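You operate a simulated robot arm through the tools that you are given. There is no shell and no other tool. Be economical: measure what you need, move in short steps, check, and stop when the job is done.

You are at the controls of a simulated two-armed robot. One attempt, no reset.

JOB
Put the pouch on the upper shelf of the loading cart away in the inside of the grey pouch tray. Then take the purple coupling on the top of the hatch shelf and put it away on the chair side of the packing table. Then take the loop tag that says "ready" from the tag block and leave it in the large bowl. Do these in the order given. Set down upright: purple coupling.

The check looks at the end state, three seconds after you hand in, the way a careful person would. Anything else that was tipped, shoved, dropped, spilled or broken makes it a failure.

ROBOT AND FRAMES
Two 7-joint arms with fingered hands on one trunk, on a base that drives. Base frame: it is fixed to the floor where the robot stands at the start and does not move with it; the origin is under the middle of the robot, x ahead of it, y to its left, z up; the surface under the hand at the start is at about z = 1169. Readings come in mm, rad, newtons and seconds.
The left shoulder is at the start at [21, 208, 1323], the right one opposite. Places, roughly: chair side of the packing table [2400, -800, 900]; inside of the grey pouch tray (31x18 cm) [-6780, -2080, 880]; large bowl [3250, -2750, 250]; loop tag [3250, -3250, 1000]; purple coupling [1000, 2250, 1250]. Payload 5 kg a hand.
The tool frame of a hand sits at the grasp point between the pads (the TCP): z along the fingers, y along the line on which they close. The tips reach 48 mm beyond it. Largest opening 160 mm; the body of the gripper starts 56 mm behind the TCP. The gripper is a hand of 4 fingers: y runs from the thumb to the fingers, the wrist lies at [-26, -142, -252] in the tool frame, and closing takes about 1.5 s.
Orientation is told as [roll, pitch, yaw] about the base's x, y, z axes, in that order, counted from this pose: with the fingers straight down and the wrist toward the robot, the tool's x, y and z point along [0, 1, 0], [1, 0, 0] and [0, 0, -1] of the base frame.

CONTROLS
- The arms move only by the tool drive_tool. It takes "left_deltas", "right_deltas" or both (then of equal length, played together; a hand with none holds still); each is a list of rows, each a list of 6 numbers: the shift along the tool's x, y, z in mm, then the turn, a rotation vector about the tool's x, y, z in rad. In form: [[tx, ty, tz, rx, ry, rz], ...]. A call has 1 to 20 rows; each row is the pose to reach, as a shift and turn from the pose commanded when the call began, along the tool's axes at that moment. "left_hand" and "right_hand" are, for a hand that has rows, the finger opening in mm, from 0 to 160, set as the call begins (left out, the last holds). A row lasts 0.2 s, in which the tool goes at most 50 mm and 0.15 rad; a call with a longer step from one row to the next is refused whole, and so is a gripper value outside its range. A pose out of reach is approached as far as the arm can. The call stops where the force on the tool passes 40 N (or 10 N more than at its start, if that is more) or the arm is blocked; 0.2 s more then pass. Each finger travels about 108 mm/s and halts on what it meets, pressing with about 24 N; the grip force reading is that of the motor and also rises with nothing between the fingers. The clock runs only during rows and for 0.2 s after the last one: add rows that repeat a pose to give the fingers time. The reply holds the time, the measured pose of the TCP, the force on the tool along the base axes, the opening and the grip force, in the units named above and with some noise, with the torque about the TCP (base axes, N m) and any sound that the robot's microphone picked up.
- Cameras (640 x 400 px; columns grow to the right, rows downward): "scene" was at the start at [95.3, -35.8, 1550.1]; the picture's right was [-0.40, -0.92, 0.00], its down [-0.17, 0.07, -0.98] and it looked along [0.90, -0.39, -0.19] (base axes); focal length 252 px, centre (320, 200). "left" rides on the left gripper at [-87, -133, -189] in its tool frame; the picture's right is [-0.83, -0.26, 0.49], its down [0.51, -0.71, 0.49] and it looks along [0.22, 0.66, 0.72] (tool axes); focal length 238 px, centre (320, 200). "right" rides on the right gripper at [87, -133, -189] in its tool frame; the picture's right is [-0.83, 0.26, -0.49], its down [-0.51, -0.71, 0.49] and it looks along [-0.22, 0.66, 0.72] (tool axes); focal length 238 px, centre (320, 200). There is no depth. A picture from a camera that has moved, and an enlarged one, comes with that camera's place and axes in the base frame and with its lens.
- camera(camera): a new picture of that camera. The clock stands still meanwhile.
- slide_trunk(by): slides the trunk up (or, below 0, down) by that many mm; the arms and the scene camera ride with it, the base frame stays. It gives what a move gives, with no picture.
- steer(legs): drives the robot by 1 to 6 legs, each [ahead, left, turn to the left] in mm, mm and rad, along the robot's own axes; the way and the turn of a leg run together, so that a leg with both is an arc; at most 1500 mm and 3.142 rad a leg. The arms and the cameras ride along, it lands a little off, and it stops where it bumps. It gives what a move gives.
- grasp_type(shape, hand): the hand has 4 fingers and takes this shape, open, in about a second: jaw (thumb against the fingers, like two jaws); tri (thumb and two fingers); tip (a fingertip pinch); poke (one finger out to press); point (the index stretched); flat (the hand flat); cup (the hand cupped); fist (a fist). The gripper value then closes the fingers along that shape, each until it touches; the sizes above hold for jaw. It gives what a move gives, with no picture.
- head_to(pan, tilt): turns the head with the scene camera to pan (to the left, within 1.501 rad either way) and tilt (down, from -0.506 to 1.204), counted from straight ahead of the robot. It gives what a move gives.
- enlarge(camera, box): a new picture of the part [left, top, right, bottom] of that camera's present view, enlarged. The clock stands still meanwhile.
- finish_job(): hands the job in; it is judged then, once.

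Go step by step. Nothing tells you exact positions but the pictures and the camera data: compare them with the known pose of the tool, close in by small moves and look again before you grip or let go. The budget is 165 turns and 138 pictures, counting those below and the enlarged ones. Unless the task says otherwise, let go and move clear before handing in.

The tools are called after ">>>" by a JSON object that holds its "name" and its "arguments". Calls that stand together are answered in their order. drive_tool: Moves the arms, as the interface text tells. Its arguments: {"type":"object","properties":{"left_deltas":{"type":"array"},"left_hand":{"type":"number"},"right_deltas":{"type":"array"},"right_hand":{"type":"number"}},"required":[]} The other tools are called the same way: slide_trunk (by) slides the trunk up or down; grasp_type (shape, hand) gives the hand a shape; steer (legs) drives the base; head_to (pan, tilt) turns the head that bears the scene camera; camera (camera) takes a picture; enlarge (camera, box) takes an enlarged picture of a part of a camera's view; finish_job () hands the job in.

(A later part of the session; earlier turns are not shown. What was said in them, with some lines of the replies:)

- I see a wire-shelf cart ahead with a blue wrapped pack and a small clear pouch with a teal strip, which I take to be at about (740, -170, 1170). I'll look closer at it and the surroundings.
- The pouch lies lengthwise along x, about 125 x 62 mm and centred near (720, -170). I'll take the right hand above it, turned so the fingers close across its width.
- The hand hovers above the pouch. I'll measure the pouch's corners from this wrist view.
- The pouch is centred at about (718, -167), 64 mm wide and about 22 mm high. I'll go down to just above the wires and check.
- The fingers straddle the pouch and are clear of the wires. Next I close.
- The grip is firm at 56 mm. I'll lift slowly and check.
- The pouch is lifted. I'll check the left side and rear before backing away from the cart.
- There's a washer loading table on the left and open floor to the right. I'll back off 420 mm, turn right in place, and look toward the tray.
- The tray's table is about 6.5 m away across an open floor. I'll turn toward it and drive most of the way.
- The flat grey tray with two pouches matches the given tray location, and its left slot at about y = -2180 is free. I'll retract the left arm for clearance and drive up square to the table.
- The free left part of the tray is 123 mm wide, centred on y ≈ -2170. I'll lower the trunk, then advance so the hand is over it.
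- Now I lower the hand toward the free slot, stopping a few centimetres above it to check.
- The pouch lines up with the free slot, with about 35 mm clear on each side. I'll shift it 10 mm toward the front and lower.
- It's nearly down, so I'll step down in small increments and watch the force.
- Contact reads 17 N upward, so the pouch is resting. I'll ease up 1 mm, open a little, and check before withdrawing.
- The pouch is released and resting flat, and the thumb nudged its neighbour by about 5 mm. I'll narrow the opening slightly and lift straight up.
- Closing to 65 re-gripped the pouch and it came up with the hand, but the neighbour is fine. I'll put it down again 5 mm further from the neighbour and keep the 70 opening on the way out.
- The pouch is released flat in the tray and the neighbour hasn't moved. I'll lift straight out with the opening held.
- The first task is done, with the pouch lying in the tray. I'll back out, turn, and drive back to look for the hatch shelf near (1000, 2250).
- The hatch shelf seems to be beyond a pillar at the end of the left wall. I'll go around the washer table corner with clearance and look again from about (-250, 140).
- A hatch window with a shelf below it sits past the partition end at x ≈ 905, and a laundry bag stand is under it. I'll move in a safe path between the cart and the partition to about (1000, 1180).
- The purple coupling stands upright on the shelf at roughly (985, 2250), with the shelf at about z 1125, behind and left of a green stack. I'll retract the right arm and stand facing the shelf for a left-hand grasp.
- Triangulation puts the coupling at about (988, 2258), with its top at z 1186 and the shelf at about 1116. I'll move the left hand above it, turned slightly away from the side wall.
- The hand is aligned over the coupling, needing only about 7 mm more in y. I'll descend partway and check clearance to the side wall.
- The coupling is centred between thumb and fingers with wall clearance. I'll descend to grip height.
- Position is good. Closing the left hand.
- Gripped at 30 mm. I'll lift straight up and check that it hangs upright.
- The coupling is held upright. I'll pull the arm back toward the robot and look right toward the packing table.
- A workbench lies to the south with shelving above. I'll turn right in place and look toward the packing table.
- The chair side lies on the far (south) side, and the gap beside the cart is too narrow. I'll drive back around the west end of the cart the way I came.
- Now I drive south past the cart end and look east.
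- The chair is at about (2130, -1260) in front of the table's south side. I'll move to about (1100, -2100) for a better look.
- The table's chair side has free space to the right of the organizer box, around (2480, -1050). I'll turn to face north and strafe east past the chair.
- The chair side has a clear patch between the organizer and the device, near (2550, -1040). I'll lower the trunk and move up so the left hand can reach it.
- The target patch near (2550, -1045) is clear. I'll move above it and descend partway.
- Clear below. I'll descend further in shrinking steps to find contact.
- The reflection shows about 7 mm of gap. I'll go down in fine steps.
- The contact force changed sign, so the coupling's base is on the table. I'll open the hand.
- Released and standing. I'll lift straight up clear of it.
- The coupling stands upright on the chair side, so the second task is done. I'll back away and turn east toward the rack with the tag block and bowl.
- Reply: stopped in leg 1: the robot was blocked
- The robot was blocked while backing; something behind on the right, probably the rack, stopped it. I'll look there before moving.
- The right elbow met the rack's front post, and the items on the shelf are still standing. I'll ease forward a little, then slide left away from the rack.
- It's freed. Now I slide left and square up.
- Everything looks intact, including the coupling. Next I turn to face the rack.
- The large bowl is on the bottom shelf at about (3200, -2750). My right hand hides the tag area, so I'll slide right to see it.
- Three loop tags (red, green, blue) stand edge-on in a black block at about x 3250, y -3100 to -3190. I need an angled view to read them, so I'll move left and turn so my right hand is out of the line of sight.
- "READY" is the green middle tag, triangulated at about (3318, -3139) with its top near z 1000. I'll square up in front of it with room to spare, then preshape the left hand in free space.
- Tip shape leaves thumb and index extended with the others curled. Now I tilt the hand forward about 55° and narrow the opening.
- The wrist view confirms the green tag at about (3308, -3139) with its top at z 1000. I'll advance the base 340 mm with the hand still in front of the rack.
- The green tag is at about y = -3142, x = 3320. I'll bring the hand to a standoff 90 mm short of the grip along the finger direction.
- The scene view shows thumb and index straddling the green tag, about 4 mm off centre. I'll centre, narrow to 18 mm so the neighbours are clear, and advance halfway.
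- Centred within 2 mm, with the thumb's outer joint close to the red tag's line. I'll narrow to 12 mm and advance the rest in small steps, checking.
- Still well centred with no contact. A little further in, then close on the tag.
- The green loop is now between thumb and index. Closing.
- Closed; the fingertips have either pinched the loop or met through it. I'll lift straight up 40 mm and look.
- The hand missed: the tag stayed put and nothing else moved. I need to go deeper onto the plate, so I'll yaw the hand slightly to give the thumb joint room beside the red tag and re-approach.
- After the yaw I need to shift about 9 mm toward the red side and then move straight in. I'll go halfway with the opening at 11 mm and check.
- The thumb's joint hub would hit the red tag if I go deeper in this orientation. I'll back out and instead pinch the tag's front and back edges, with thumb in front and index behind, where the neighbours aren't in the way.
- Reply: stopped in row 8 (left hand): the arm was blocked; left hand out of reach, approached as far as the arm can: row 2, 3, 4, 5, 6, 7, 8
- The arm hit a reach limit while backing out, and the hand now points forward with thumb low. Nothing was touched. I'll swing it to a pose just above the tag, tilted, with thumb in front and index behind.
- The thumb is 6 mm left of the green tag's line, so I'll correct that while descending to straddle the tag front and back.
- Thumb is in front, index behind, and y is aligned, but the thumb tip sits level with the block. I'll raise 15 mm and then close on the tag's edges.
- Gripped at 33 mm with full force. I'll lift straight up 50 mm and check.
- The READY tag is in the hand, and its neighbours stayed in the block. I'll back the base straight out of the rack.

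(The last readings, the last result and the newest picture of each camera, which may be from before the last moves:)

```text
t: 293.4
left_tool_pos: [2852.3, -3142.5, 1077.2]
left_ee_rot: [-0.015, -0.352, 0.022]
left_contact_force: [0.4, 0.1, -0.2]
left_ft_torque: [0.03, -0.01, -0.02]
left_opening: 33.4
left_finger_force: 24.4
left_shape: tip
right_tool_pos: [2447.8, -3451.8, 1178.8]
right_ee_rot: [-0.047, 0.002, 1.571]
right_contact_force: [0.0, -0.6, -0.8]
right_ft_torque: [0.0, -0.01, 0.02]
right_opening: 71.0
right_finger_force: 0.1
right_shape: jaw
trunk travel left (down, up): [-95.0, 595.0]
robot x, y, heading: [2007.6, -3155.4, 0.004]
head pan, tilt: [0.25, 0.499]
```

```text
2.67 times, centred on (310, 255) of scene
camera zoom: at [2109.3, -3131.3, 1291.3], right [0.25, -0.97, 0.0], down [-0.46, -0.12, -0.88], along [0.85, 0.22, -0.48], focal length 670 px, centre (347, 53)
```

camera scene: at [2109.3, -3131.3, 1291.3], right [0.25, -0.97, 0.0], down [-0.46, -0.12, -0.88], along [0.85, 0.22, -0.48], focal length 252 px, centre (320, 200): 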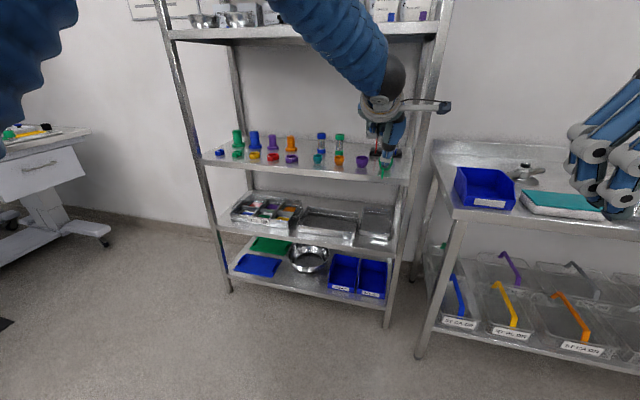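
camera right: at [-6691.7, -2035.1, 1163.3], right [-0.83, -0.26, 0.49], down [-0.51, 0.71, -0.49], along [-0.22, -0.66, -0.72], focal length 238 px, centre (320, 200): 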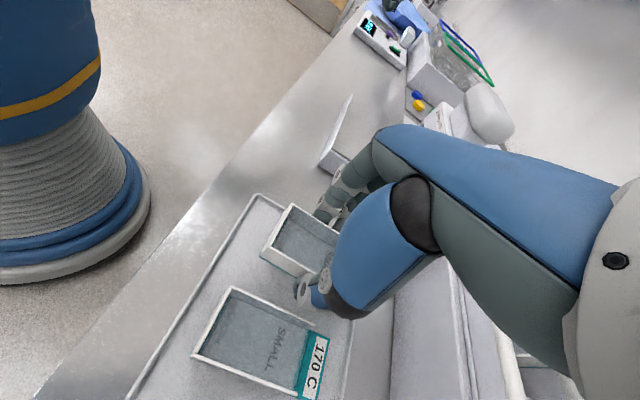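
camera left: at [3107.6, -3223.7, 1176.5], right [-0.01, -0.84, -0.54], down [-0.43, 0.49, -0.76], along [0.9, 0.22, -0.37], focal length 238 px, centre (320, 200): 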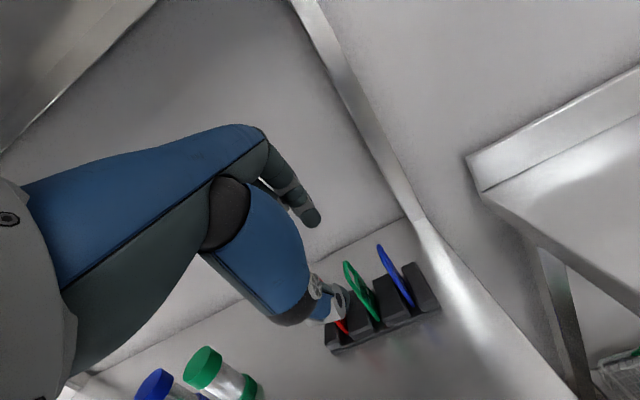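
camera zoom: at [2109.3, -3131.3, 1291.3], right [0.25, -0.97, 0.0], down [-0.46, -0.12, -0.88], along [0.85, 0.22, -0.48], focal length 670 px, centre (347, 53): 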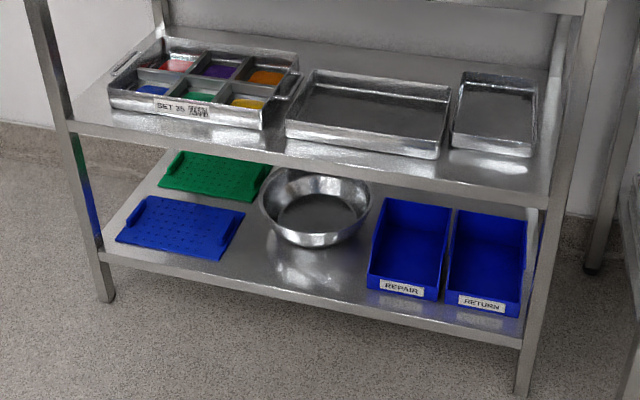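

The bowl is centred near (3253, -2757), its rim at about z 240, and the shelf lip above it ends at about z 495, so there's a workable gap. I'll lower the trunk, slide left, and bring the hand down in front of the rack at that height.

>>> {"name": "slide_trunk", "arguments": {"by": -90}}

>>> {"name": "steer", "arguments": {"legs": [[0, 280, -0.004]]}}

>>> {"name": "drive_tool", "arguments": {"left_deltas": [[7.2, -25.5, 36, -0.03, 0, 0], [14.4, -51, 72, -0.06, 0, 0], [21.6, -76.5, 108, -0.09, 0, 0], [28.8, -102, 144, -0.12, 0, 0], [36, -127.5, 180, -0.15, 0, 0], [43.2, -153, 216, -0.18, 0, 0], [50.4, -178.5, 252, -0.21, 0, 0], [57.6, -204, 288, -0.24, 0, 0], [64.8, -229.5, 324, -0.27, 0, 0], [72, -255, 360, -0.3, 0, 0], [79.2, -280.5, 396, -0.33, 0, 0], [86.4, -306, 432, -0.36, 0, 0], [93.6, -331.5, 468, -0.39, 0, 0], [100.8, -357, 504, -0.42, 0, 0], [108, -382.5, 540, -0.45, 0, 0], [108, -382.5, 540, -0.45, 0, 0]]}}

>>> {"name": "camera", "arguments": {"camera": "scene"}}

```text
t: 294.6
left_tool_pos: [2851.7, -3143.9, 988.4]
left_ee_rot: [-0.018, -0.353, 0.022]
left_contact_force: [0.5, 0.1, 0.2]
left_ft_torque: [-0.02, 0.02, -0.03]
left_opening: 33.7
left_finger_force: 23.8
left_shape: tip
right_tool_pos: [2446.7, -3451.8, 1089.2]
right_ee_rot: [-0.046, 0.001, 1.573]
right_contact_force: [-1.2, 0.6, 0.1]
right_ft_torque: [-0.02, -0.03, -0.02]
right_opening: 71.1
right_finger_force: 0.1
right_shape: jaw
trunk travel left (down, up): [-5.0, 685.0]
robot x, y, heading: [2009.9, -3157.3, 0.002]
head pan, tilt: [0.25, 0.499]
```

```text
t: 296.6
left_tool_pos: [2851.4, -2859.5, 988.0]
left_ee_rot: [-0.017, -0.352, 0.02]
left_contact_force: [-0.2, 1.0, -0.2]
left_ft_torque: [-0.08, 0.04, -0.09]
left_opening: 33.5
left_finger_force: 23.9
left_shape: tip
right_tool_pos: [2446.7, -3167.4, 1088.2]
right_ee_rot: [-0.046, 0.005, 1.573]
right_contact_force: [-0.1, 1.0, 0.3]
right_ft_torque: [-0.1, 0.0, 0.01]
right_opening: 71.1
right_finger_force: 0.1
right_shape: jaw
trunk travel left (down, up): [-5.0, 685.0]
robot x, y, heading: [2009.8, -2868.2, 0.003]
head pan, tilt: [0.25, 0.499]
```

```text
t: 300.0
left_tool_pos: [2677.0, -2764.9, 344.6]
left_ee_rot: [-0.022, -0.8, 0.031]
left_contact_force: [-0.5, -0.9, -0.7]
left_ft_torque: [-0.02, -0.02, -0.04]
left_opening: 33.3
left_finger_force: 24.0
left_shape: tip
right_tool_pos: [2446.3, -3169.9, 1089.5]
right_ee_rot: [-0.046, 0.002, 1.573]
right_contact_force: [1.6, 1.2, 0.7]
right_ft_torque: [-0.04, 0.04, 0.01]
right_opening: 71.1
right_finger_force: 0.1
right_shape: jaw
trunk travel left (down, up): [-5.0, 685.0]
robot x, y, heading: [2012.0, -2871.8, -0.001]
head pan, tilt: [0.25, 0.499]
```

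```text
20 pictures are left
camera scene: at [2108.5, -2847.9, 1201.3], right [0.25, -0.97, 0.0], down [-0.46, -0.12, -0.88], along [0.85, 0.22, -0.48], focal length 252 px, centre (320, 200)
```

scene: 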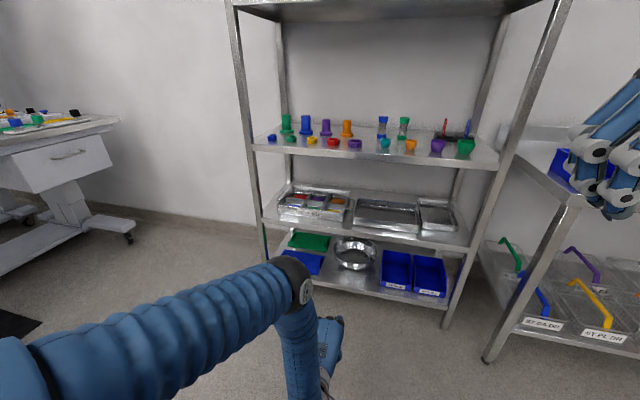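

The arm reached that pose well clear of the rack. I'll drive forward partway and look with the wrist camera.

>>> {"name": "steer", "arguments": {"legs": [[330, 0, 0]]}}

>>> {"name": "camera", "arguments": {"camera": "left"}}

>>> {"name": "camera", "arguments": {"camera": "scene"}}

```text
t: 302.2
left_tool_pos: [3012.0, -2766.1, 343.9]
left_ee_rot: [-0.023, -0.8, 0.026]
left_contact_force: [0.5, 0.0, -0.3]
left_ft_torque: [-0.03, 0.01, -0.03]
left_opening: 33.1
left_finger_force: 23.6
left_shape: tip
right_tool_pos: [2779.3, -3170.0, 1088.4]
right_ee_rot: [-0.045, 0.003, 1.566]
right_contact_force: [0.8, -0.4, -0.3]
right_ft_torque: [-0.01, 0.02, 0.03]
right_opening: 71.0
right_finger_force: 0.2
right_shape: jaw
trunk travel left (down, up): [-5.0, 685.0]
robot x, y, heading: [2344.1, -2874.6, 0.004]
head pan, tilt: [0.25, 0.499]
```

```text
19 pictures are left
camera left: at [2784.0, -2855.7, 382.0], right [0.18, -0.84, -0.51], down [-0.15, 0.49, -0.86], along [0.97, 0.23, -0.04], focal length 238 px, centre (320, 200)
```

left: 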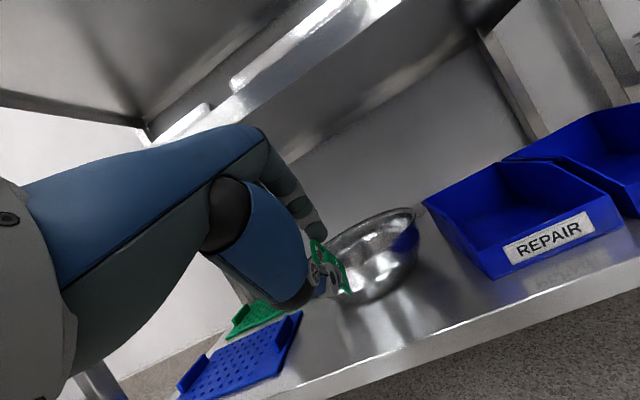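

```text
18 pictures are left
camera scene: at [2442.7, -2848.5, 1201.2], right [0.24, -0.97, 0.0], down [-0.46, -0.12, -0.88], along [0.85, 0.22, -0.48], focal length 252 px, centre (320, 200)
```

scene: 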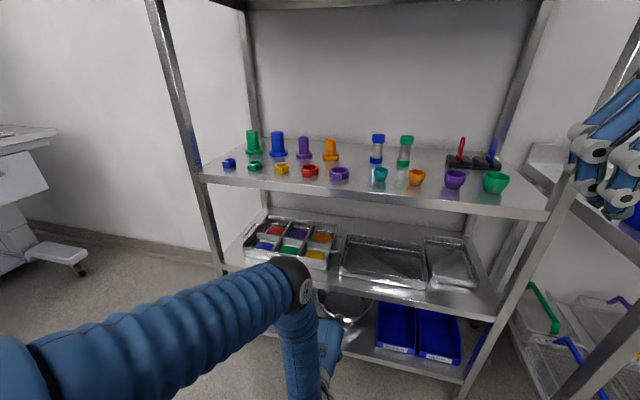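

The hand is aligned with the bowl in y (about -2765), the tag clears the rim, and the hand clears the lip. I'll drive in 150 mm.

>>> {"name": "steer", "arguments": {"legs": [[100, 0, 0]]}}

>>> {"name": "camera", "arguments": {"camera": "left"}}

```text
t: 303.4
left_tool_pos: [3110.0, -2765.6, 344.0]
left_ee_rot: [-0.023, -0.802, 0.029]
left_contact_force: [0.9, -0.2, 0.4]
left_ft_torque: [-0.03, -0.01, -0.06]
left_opening: 33.3
left_finger_force: 23.5
left_shape: tip
right_tool_pos: [2879.6, -3171.1, 1087.6]
right_ee_rot: [-0.043, 0.002, 1.569]
right_contact_force: [1.1, 0.3, 0.0]
right_ft_torque: [0.02, 0.1, -0.01]
right_opening: 70.9
right_finger_force: 0.1
right_shape: jaw
trunk travel left (down, up): [-5.0, 685.0]
robot x, y, heading: [2444.5, -2871.4, -0.0]
head pan, tilt: [0.25, 0.499]
```

```text
17 pictures are left
camera left: at [2883.4, -2855.0, 381.7], right [0.18, -0.84, -0.51], down [-0.15, 0.49, -0.86], along [0.97, 0.23, -0.04], focal length 238 px, centre (320, 200)
```

left: 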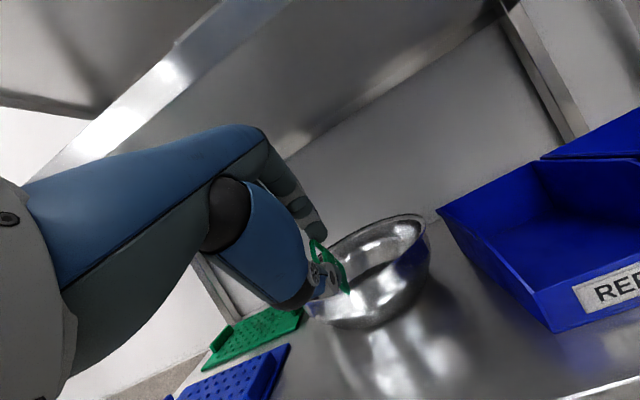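

>>> {"name": "steer", "arguments": {"legs": [[60, 0, 0]]}}

>>> {"name": "enlarge", "arguments": {"camera": "left", "box": [240, 150, 480, 360]}}

```text
t: 304.3
left_tool_pos: [3170.6, -2765.6, 343.0]
left_ee_rot: [-0.023, -0.799, 0.027]
left_contact_force: [0.1, -0.4, -0.7]
left_ft_torque: [-0.02, -0.03, -0.07]
left_opening: 28.2
left_finger_force: 24.0
left_shape: tip
right_tool_pos: [2939.8, -3169.6, 1088.9]
right_ee_rot: [-0.045, 0.004, 1.568]
right_contact_force: [0.8, -0.9, -0.4]
right_ft_torque: [0.03, 0.15, 0.05]
right_opening: 71.4
right_finger_force: 0.1
right_shape: jaw
trunk travel left (down, up): [-5.0, 685.0]
robot x, y, heading: [2502.8, -2869.9, -0.0]
head pan, tilt: [0.25, 0.499]
```

```text
1.90 times, centred on (360, 255) of left
camera zoom: at [2943.7, -2854.9, 381.6], right [0.18, -0.84, -0.51], down [-0.15, 0.49, -0.86], along [0.97, 0.23, -0.04], focal length 454 px, centre (244, 95)
```

zoom: 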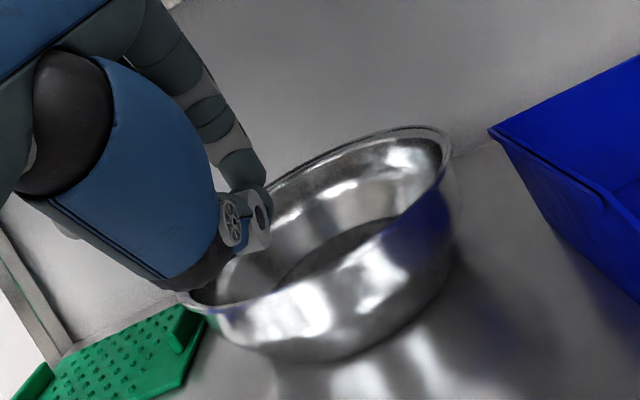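

The grip opening changed from 33 to 28 mm and I can't see the tag, so I'll look closer.

>>> {"name": "enlarge", "arguments": {"camera": "left", "box": [300, 200, 420, 320]}}

>>> {"name": "camera", "arguments": {"camera": "left"}}

```text
3.33 times, centred on (360, 260) of left
camera zoom: at [2943.7, -2854.9, 381.6], right [0.18, -0.84, -0.51], down [-0.15, 0.49, -0.86], along [0.97, 0.23, -0.04], focal length 794 px, centre (187, 0)
```

zoom: 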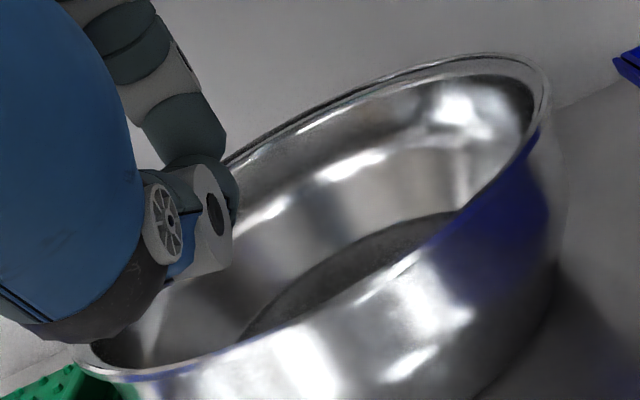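

```text
14 pictures are left
camera left: at [2943.7, -2854.9, 381.6], right [0.18, -0.84, -0.51], down [-0.15, 0.49, -0.86], along [0.97, 0.23, -0.04], focal length 238 px, centre (320, 200)
```

left: 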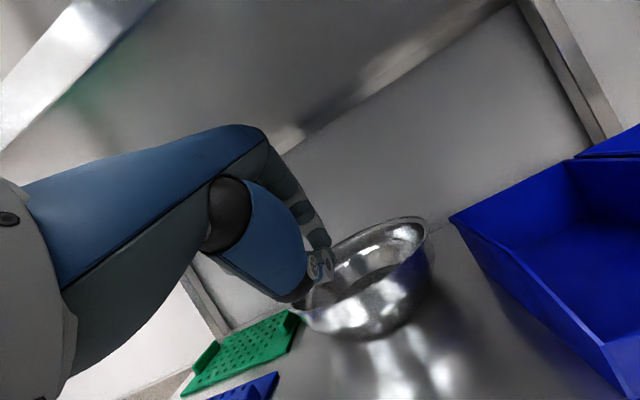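

>>> {"name": "head_to", "arguments": {"pan": 0.0, "tilt": 0.9}}

>>> {"name": "camera", "arguments": {"camera": "scene"}}

```text
t: 305.2
left_tool_pos: [3169.2, -2765.5, 345.3]
left_ee_rot: [-0.022, -0.8, 0.029]
left_contact_force: [0.5, 0.8, -0.1]
left_ft_torque: [-0.04, -0.04, 0.0]
left_opening: 28.4
left_finger_force: 24.3
left_shape: tip
right_tool_pos: [2939.5, -3170.2, 1088.1]
right_ee_rot: [-0.043, 0.002, 1.569]
right_contact_force: [-0.1, -1.3, 0.1]
right_ft_torque: [-0.01, 0.01, -0.02]
right_opening: 71.1
right_finger_force: 0.1
right_shape: jaw
trunk travel left (down, up): [-5.0, 685.0]
robot x, y, heading: [2504.9, -2872.8, -0.002]
head pan, tilt: [0.0, 0.901]
```

```text
13 pictures are left
camera scene: at [2589.2, -2870.8, 1167.5], right [0.0, -1.0, 0.0], down [-0.78, 0.0, -0.62], along [0.62, 0.0, -0.78], focal length 252 px, centre (320, 200)
```

scene: 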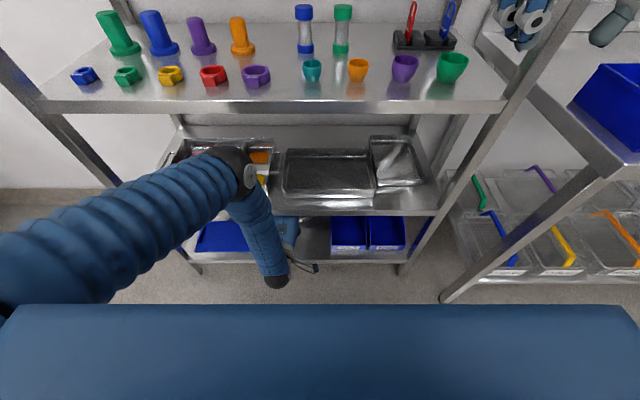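

>>> {"name": "enlarge", "arguments": {"camera": "scene", "box": [240, 190, 360, 300]}}

```text
3.64 times, centred on (300, 245) of scene
camera zoom: at [2589.2, -2870.8, 1167.5], right [0.0, -1.0, 0.0], down [-0.78, 0.0, -0.62], along [0.62, 0.0, -0.78], focal length 914 px, centre (393, 36)
```

zoom: 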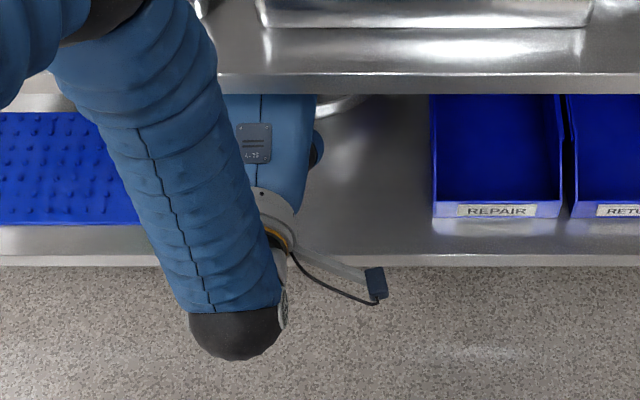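

The tag isn't visible but the hand still grips something 28 mm wide, so it probably rotated behind the thumb when brushing the rim. I'll raise slightly, move in a bit more so the fingertips are over the bowl's middle, and look again.

>>> {"name": "drive_tool", "arguments": {"left_deltas": [[0, 6, -6, 0, 0, 0], [0, 11, -11, 0, 0, 0], [0, 11, -11, 0, 0, 0]]}}

>>> {"name": "steer", "arguments": {"legs": [[35, 0, 0]]}}

>>> {"name": "enlarge", "arguments": {"camera": "left", "box": [260, 190, 460, 350]}}

```text
t: 306.0
left_tool_pos: [3169.8, -2764.2, 359.9]
left_ee_rot: [-0.022, -0.803, 0.03]
left_contact_force: [0.6, -0.4, -0.1]
left_ft_torque: [-0.02, 0.01, 0.0]
left_opening: 28.2
left_finger_force: 24.0
left_shape: tip
right_tool_pos: [2939.1, -3169.9, 1088.9]
right_ee_rot: [-0.043, 0.004, 1.57]
right_contact_force: [0.4, 0.1, 0.2]
right_ft_torque: [-0.02, -0.01, 0.0]
right_opening: 71.1
right_finger_force: 0.0
right_shape: jaw
trunk travel left (down, up): [-5.0, 685.0]
robot x, y, heading: [2506.1, -2874.1, 0.003]
head pan, tilt: [0.0, 0.901]
```

```text
t: 306.9
left_tool_pos: [3204.1, -2764.2, 359.9]
left_ee_rot: [-0.023, -0.801, 0.028]
left_contact_force: [-0.1, -0.1, 0.2]
left_ft_torque: [-0.03, -0.01, -0.02]
left_opening: 28.2
left_finger_force: 24.0
left_shape: tip
right_tool_pos: [2974.3, -3170.2, 1087.1]
right_ee_rot: [-0.044, 0.003, 1.568]
right_contact_force: [0.8, 0.9, -0.4]
right_ft_torque: [0.02, 0.14, 0.01]
right_opening: 71.1
right_finger_force: 0.0
right_shape: jaw
trunk travel left (down, up): [-5.0, 685.0]
robot x, y, heading: [2538.7, -2870.6, -0.001]
head pan, tilt: [0.0, 0.901]
```

```text
2.50 times, centred on (360, 270) of left
camera zoom: at [2978.1, -2854.2, 397.4], right [0.18, -0.84, -0.51], down [-0.15, 0.49, -0.86], along [0.97, 0.23, -0.04], focal length 596 px, centre (220, 25)
```

zoom: 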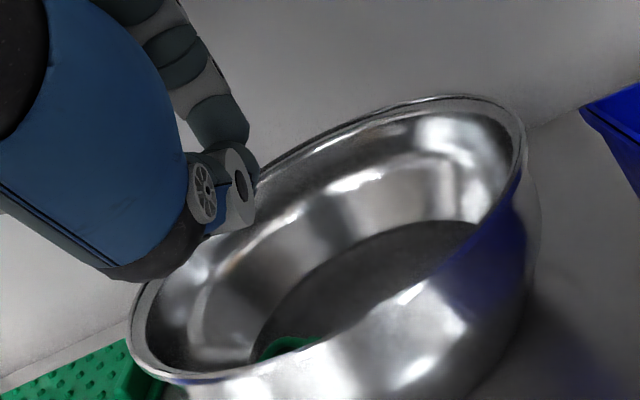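

There is green in the bottom of the bowl: the READY tag already dropped inside it. I'll confirm with a closer look before retracting.

>>> {"name": "enlarge", "arguments": {"camera": "left", "box": [330, 270, 420, 340]}}

```text
5.71 times, centred on (375, 305) of left
camera zoom: at [2978.1, -2854.2, 397.4], right [0.18, -0.84, -0.51], down [-0.15, 0.49, -0.86], along [0.97, 0.23, -0.04], focal length 1362 px, centre (6, -400)
```

zoom: 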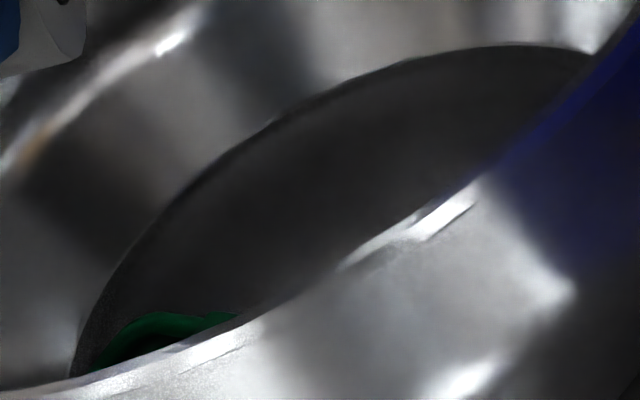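

The tag's loop is visible on the bowl floor. I'll back straight out at this height.

>>> {"name": "steer", "arguments": {"legs": [[-500, 0, 0]]}}

>>> {"name": "head_to", "arguments": {"pan": 0.1, "tilt": 0.5}}

>>> {"name": "camera", "arguments": {"camera": "scene"}}

```text
t: 309.8
left_tool_pos: [2709.4, -2765.3, 361.7]
left_ee_rot: [-0.022, -0.802, 0.026]
left_contact_force: [0.2, -0.4, 0.7]
left_ft_torque: [0.05, 0.0, 0.01]
left_opening: 28.3
left_finger_force: 24.4
left_shape: tip
right_tool_pos: [2479.8, -3171.2, 1088.6]
right_ee_rot: [-0.043, 0.004, 1.567]
right_contact_force: [-1.0, 0.0, -0.4]
right_ft_torque: [-0.01, -0.04, 0.0]
right_opening: 70.9
right_finger_force: 0.1
right_shape: jaw
trunk travel left (down, up): [-5.0, 685.0]
robot x, y, heading: [2044.8, -2872.1, -0.003]
head pan, tilt: [0.0, 0.901]
```

```text
t: 310.6
left_tool_pos: [2711.3, -2764.2, 361.4]
left_ee_rot: [-0.023, -0.8, 0.026]
left_contact_force: [0.2, -0.2, 0.0]
left_ft_torque: [0.03, 0.01, -0.03]
left_opening: 28.4
left_finger_force: 24.3
left_shape: tip
right_tool_pos: [2479.7, -3170.7, 1087.9]
right_ee_rot: [-0.043, 0.003, 1.564]
right_contact_force: [-0.1, -0.2, 0.5]
right_ft_torque: [0.0, 0.03, 0.02]
right_opening: 70.9
right_finger_force: 0.1
right_shape: jaw
trunk travel left (down, up): [-5.0, 685.0]
robot x, y, heading: [2044.9, -2870.1, -0.004]
head pan, tilt: [0.099, 0.499]
```

```text
9 pictures are left
camera scene: at [2145.1, -2861.5, 1201.2], right [0.1, -1.0, 0.0], down [-0.48, -0.05, -0.88], along [0.87, 0.09, -0.48], focal length 252 px, centre (320, 200)
```

scene: 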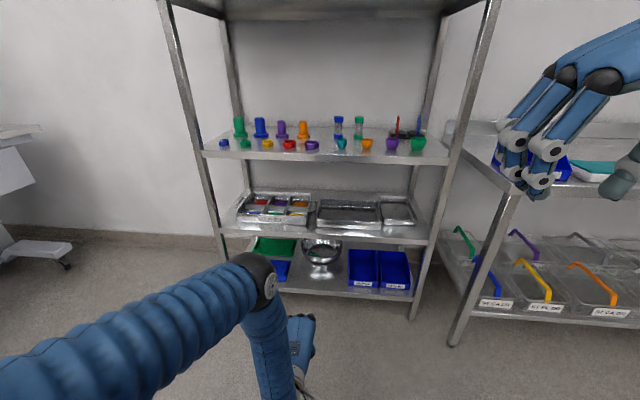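

>>> {"name": "enlarge", "arguments": {"camera": "scene", "box": [280, 220, 370, 285]}}

>>> {"name": "enlarge", "arguments": {"camera": "left", "box": [280, 180, 400, 320]}}

```text
6.15 times, centred on (325, 252) of scene
camera zoom: at [2145.1, -2861.5, 1201.2], right [0.1, -1.0, 0.0], down [-0.48, -0.05, -0.88], along [0.87, 0.09, -0.48], focal length 1547 px, centre (289, -123)
```

zoom: 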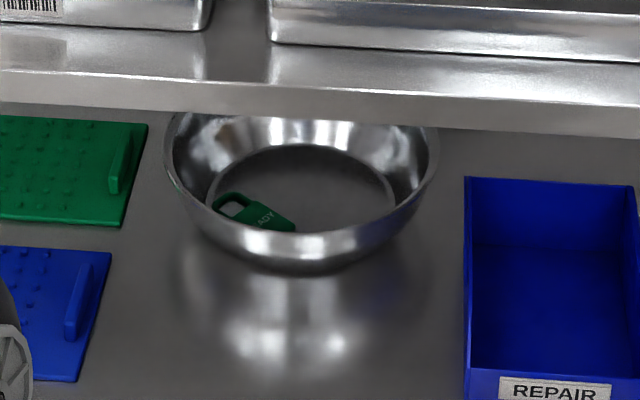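

```text
2.86 times, centred on (340, 250) of left
camera zoom: at [2483.8, -2854.7, 397.9], right [0.18, -0.84, -0.51], down [-0.15, 0.49, -0.86], along [0.97, 0.23, -0.04], focal length 681 px, centre (263, 57)
```

zoom: 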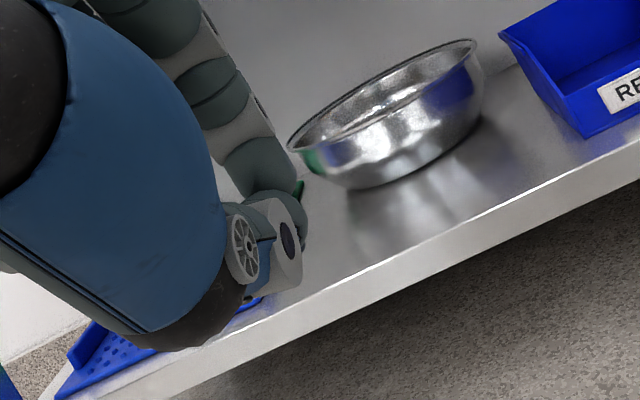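

The READY tag lies in the large bowl, so all three tasks are done. I'll open the hand, now well clear, and make sure nothing is held.

>>> {"name": "drive_tool", "arguments": {"left_deltas": [[0, 0, -10, 0, 0, 0], [0, 0, -20, 0, 0, 0], [0, 0, -30, 0, 0, 0], [0, 0, -30, 0, 0, 0]], "left_hand": 60}}

>>> {"name": "head_to", "arguments": {"pan": 0.9, "tilt": 0.2}}

>>> {"name": "camera", "arguments": {"camera": "scene"}}

```text
t: 311.6
left_tool_pos: [2689.1, -2766.7, 381.5]
left_ee_rot: [-0.022, -0.801, 0.026]
left_contact_force: [-0.7, 0.3, 0.0]
left_ft_torque: [0.01, -0.02, 0.04]
left_opening: 59.4
left_finger_force: 0.1
left_shape: tip
right_tool_pos: [2479.8, -3171.4, 1089.1]
right_ee_rot: [-0.044, 0.002, 1.566]
right_contact_force: [-1.0, 0.2, 0.4]
right_ft_torque: [0.04, -0.03, 0.01]
right_opening: 71.1
right_finger_force: 0.0
right_shape: jaw
trunk travel left (down, up): [-5.0, 685.0]
robot x, y, heading: [2044.1, -2868.7, -0.005]
head pan, tilt: [0.099, 0.499]
```

```text
t: 312.8
left_tool_pos: [2688.8, -2766.6, 380.7]
left_ee_rot: [-0.023, -0.802, 0.026]
left_contact_force: [0.0, -0.3, 0.1]
left_ft_torque: [-0.01, 0.03, 0.01]
left_opening: 59.4
left_finger_force: 0.2
left_shape: tip
right_tool_pos: [2478.8, -3170.4, 1088.2]
right_ee_rot: [-0.043, 0.005, 1.567]
right_contact_force: [-0.2, -0.4, 0.1]
right_ft_torque: [-0.04, 0.01, 0.03]
right_opening: 71.2
right_finger_force: 0.0
right_shape: jaw
trunk travel left (down, up): [-5.0, 685.0]
robot x, y, heading: [2045.2, -2873.9, 0.001]
head pan, tilt: [0.901, 0.201]
```

```text
6 pictures are left
camera scene: at [2112.7, -2797.5, 1228.9], right [0.78, -0.62, 0.0], down [-0.12, -0.16, -0.98], along [0.61, 0.77, -0.2], focal length 252 px, centre (320, 200)
```

scene: 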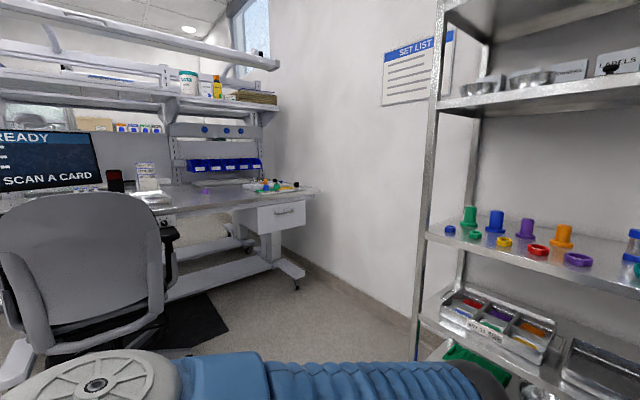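

Everything is in place: the coupling is on the table, the rack items are standing and both hands are empty. Handing in.

>>> {"name": "finish_job", "arguments": {}}

```text
The job is handed in.
```

I did all three tasks in order and handed the job in: the pouch is in the grey tray, the purple coupling stands upright on the chair side of the packing table, and the READY tag is in the large bowl.

- **Tag drop:** the tag left the hand as I moved in over the bowl, before I opened it. A later picture shows it lying inside the bowl, and the bowl may have shifted by about 10 mm.
- **Neighbouring pouch:** my thumb nudged the pouch next to ours in the tray by about 3–5 mm, and I left it there.
- **Rack bump:** while backing away from the packing table, my right elbow hit the rack's front post. I saw nothing tipped or fallen afterwards.
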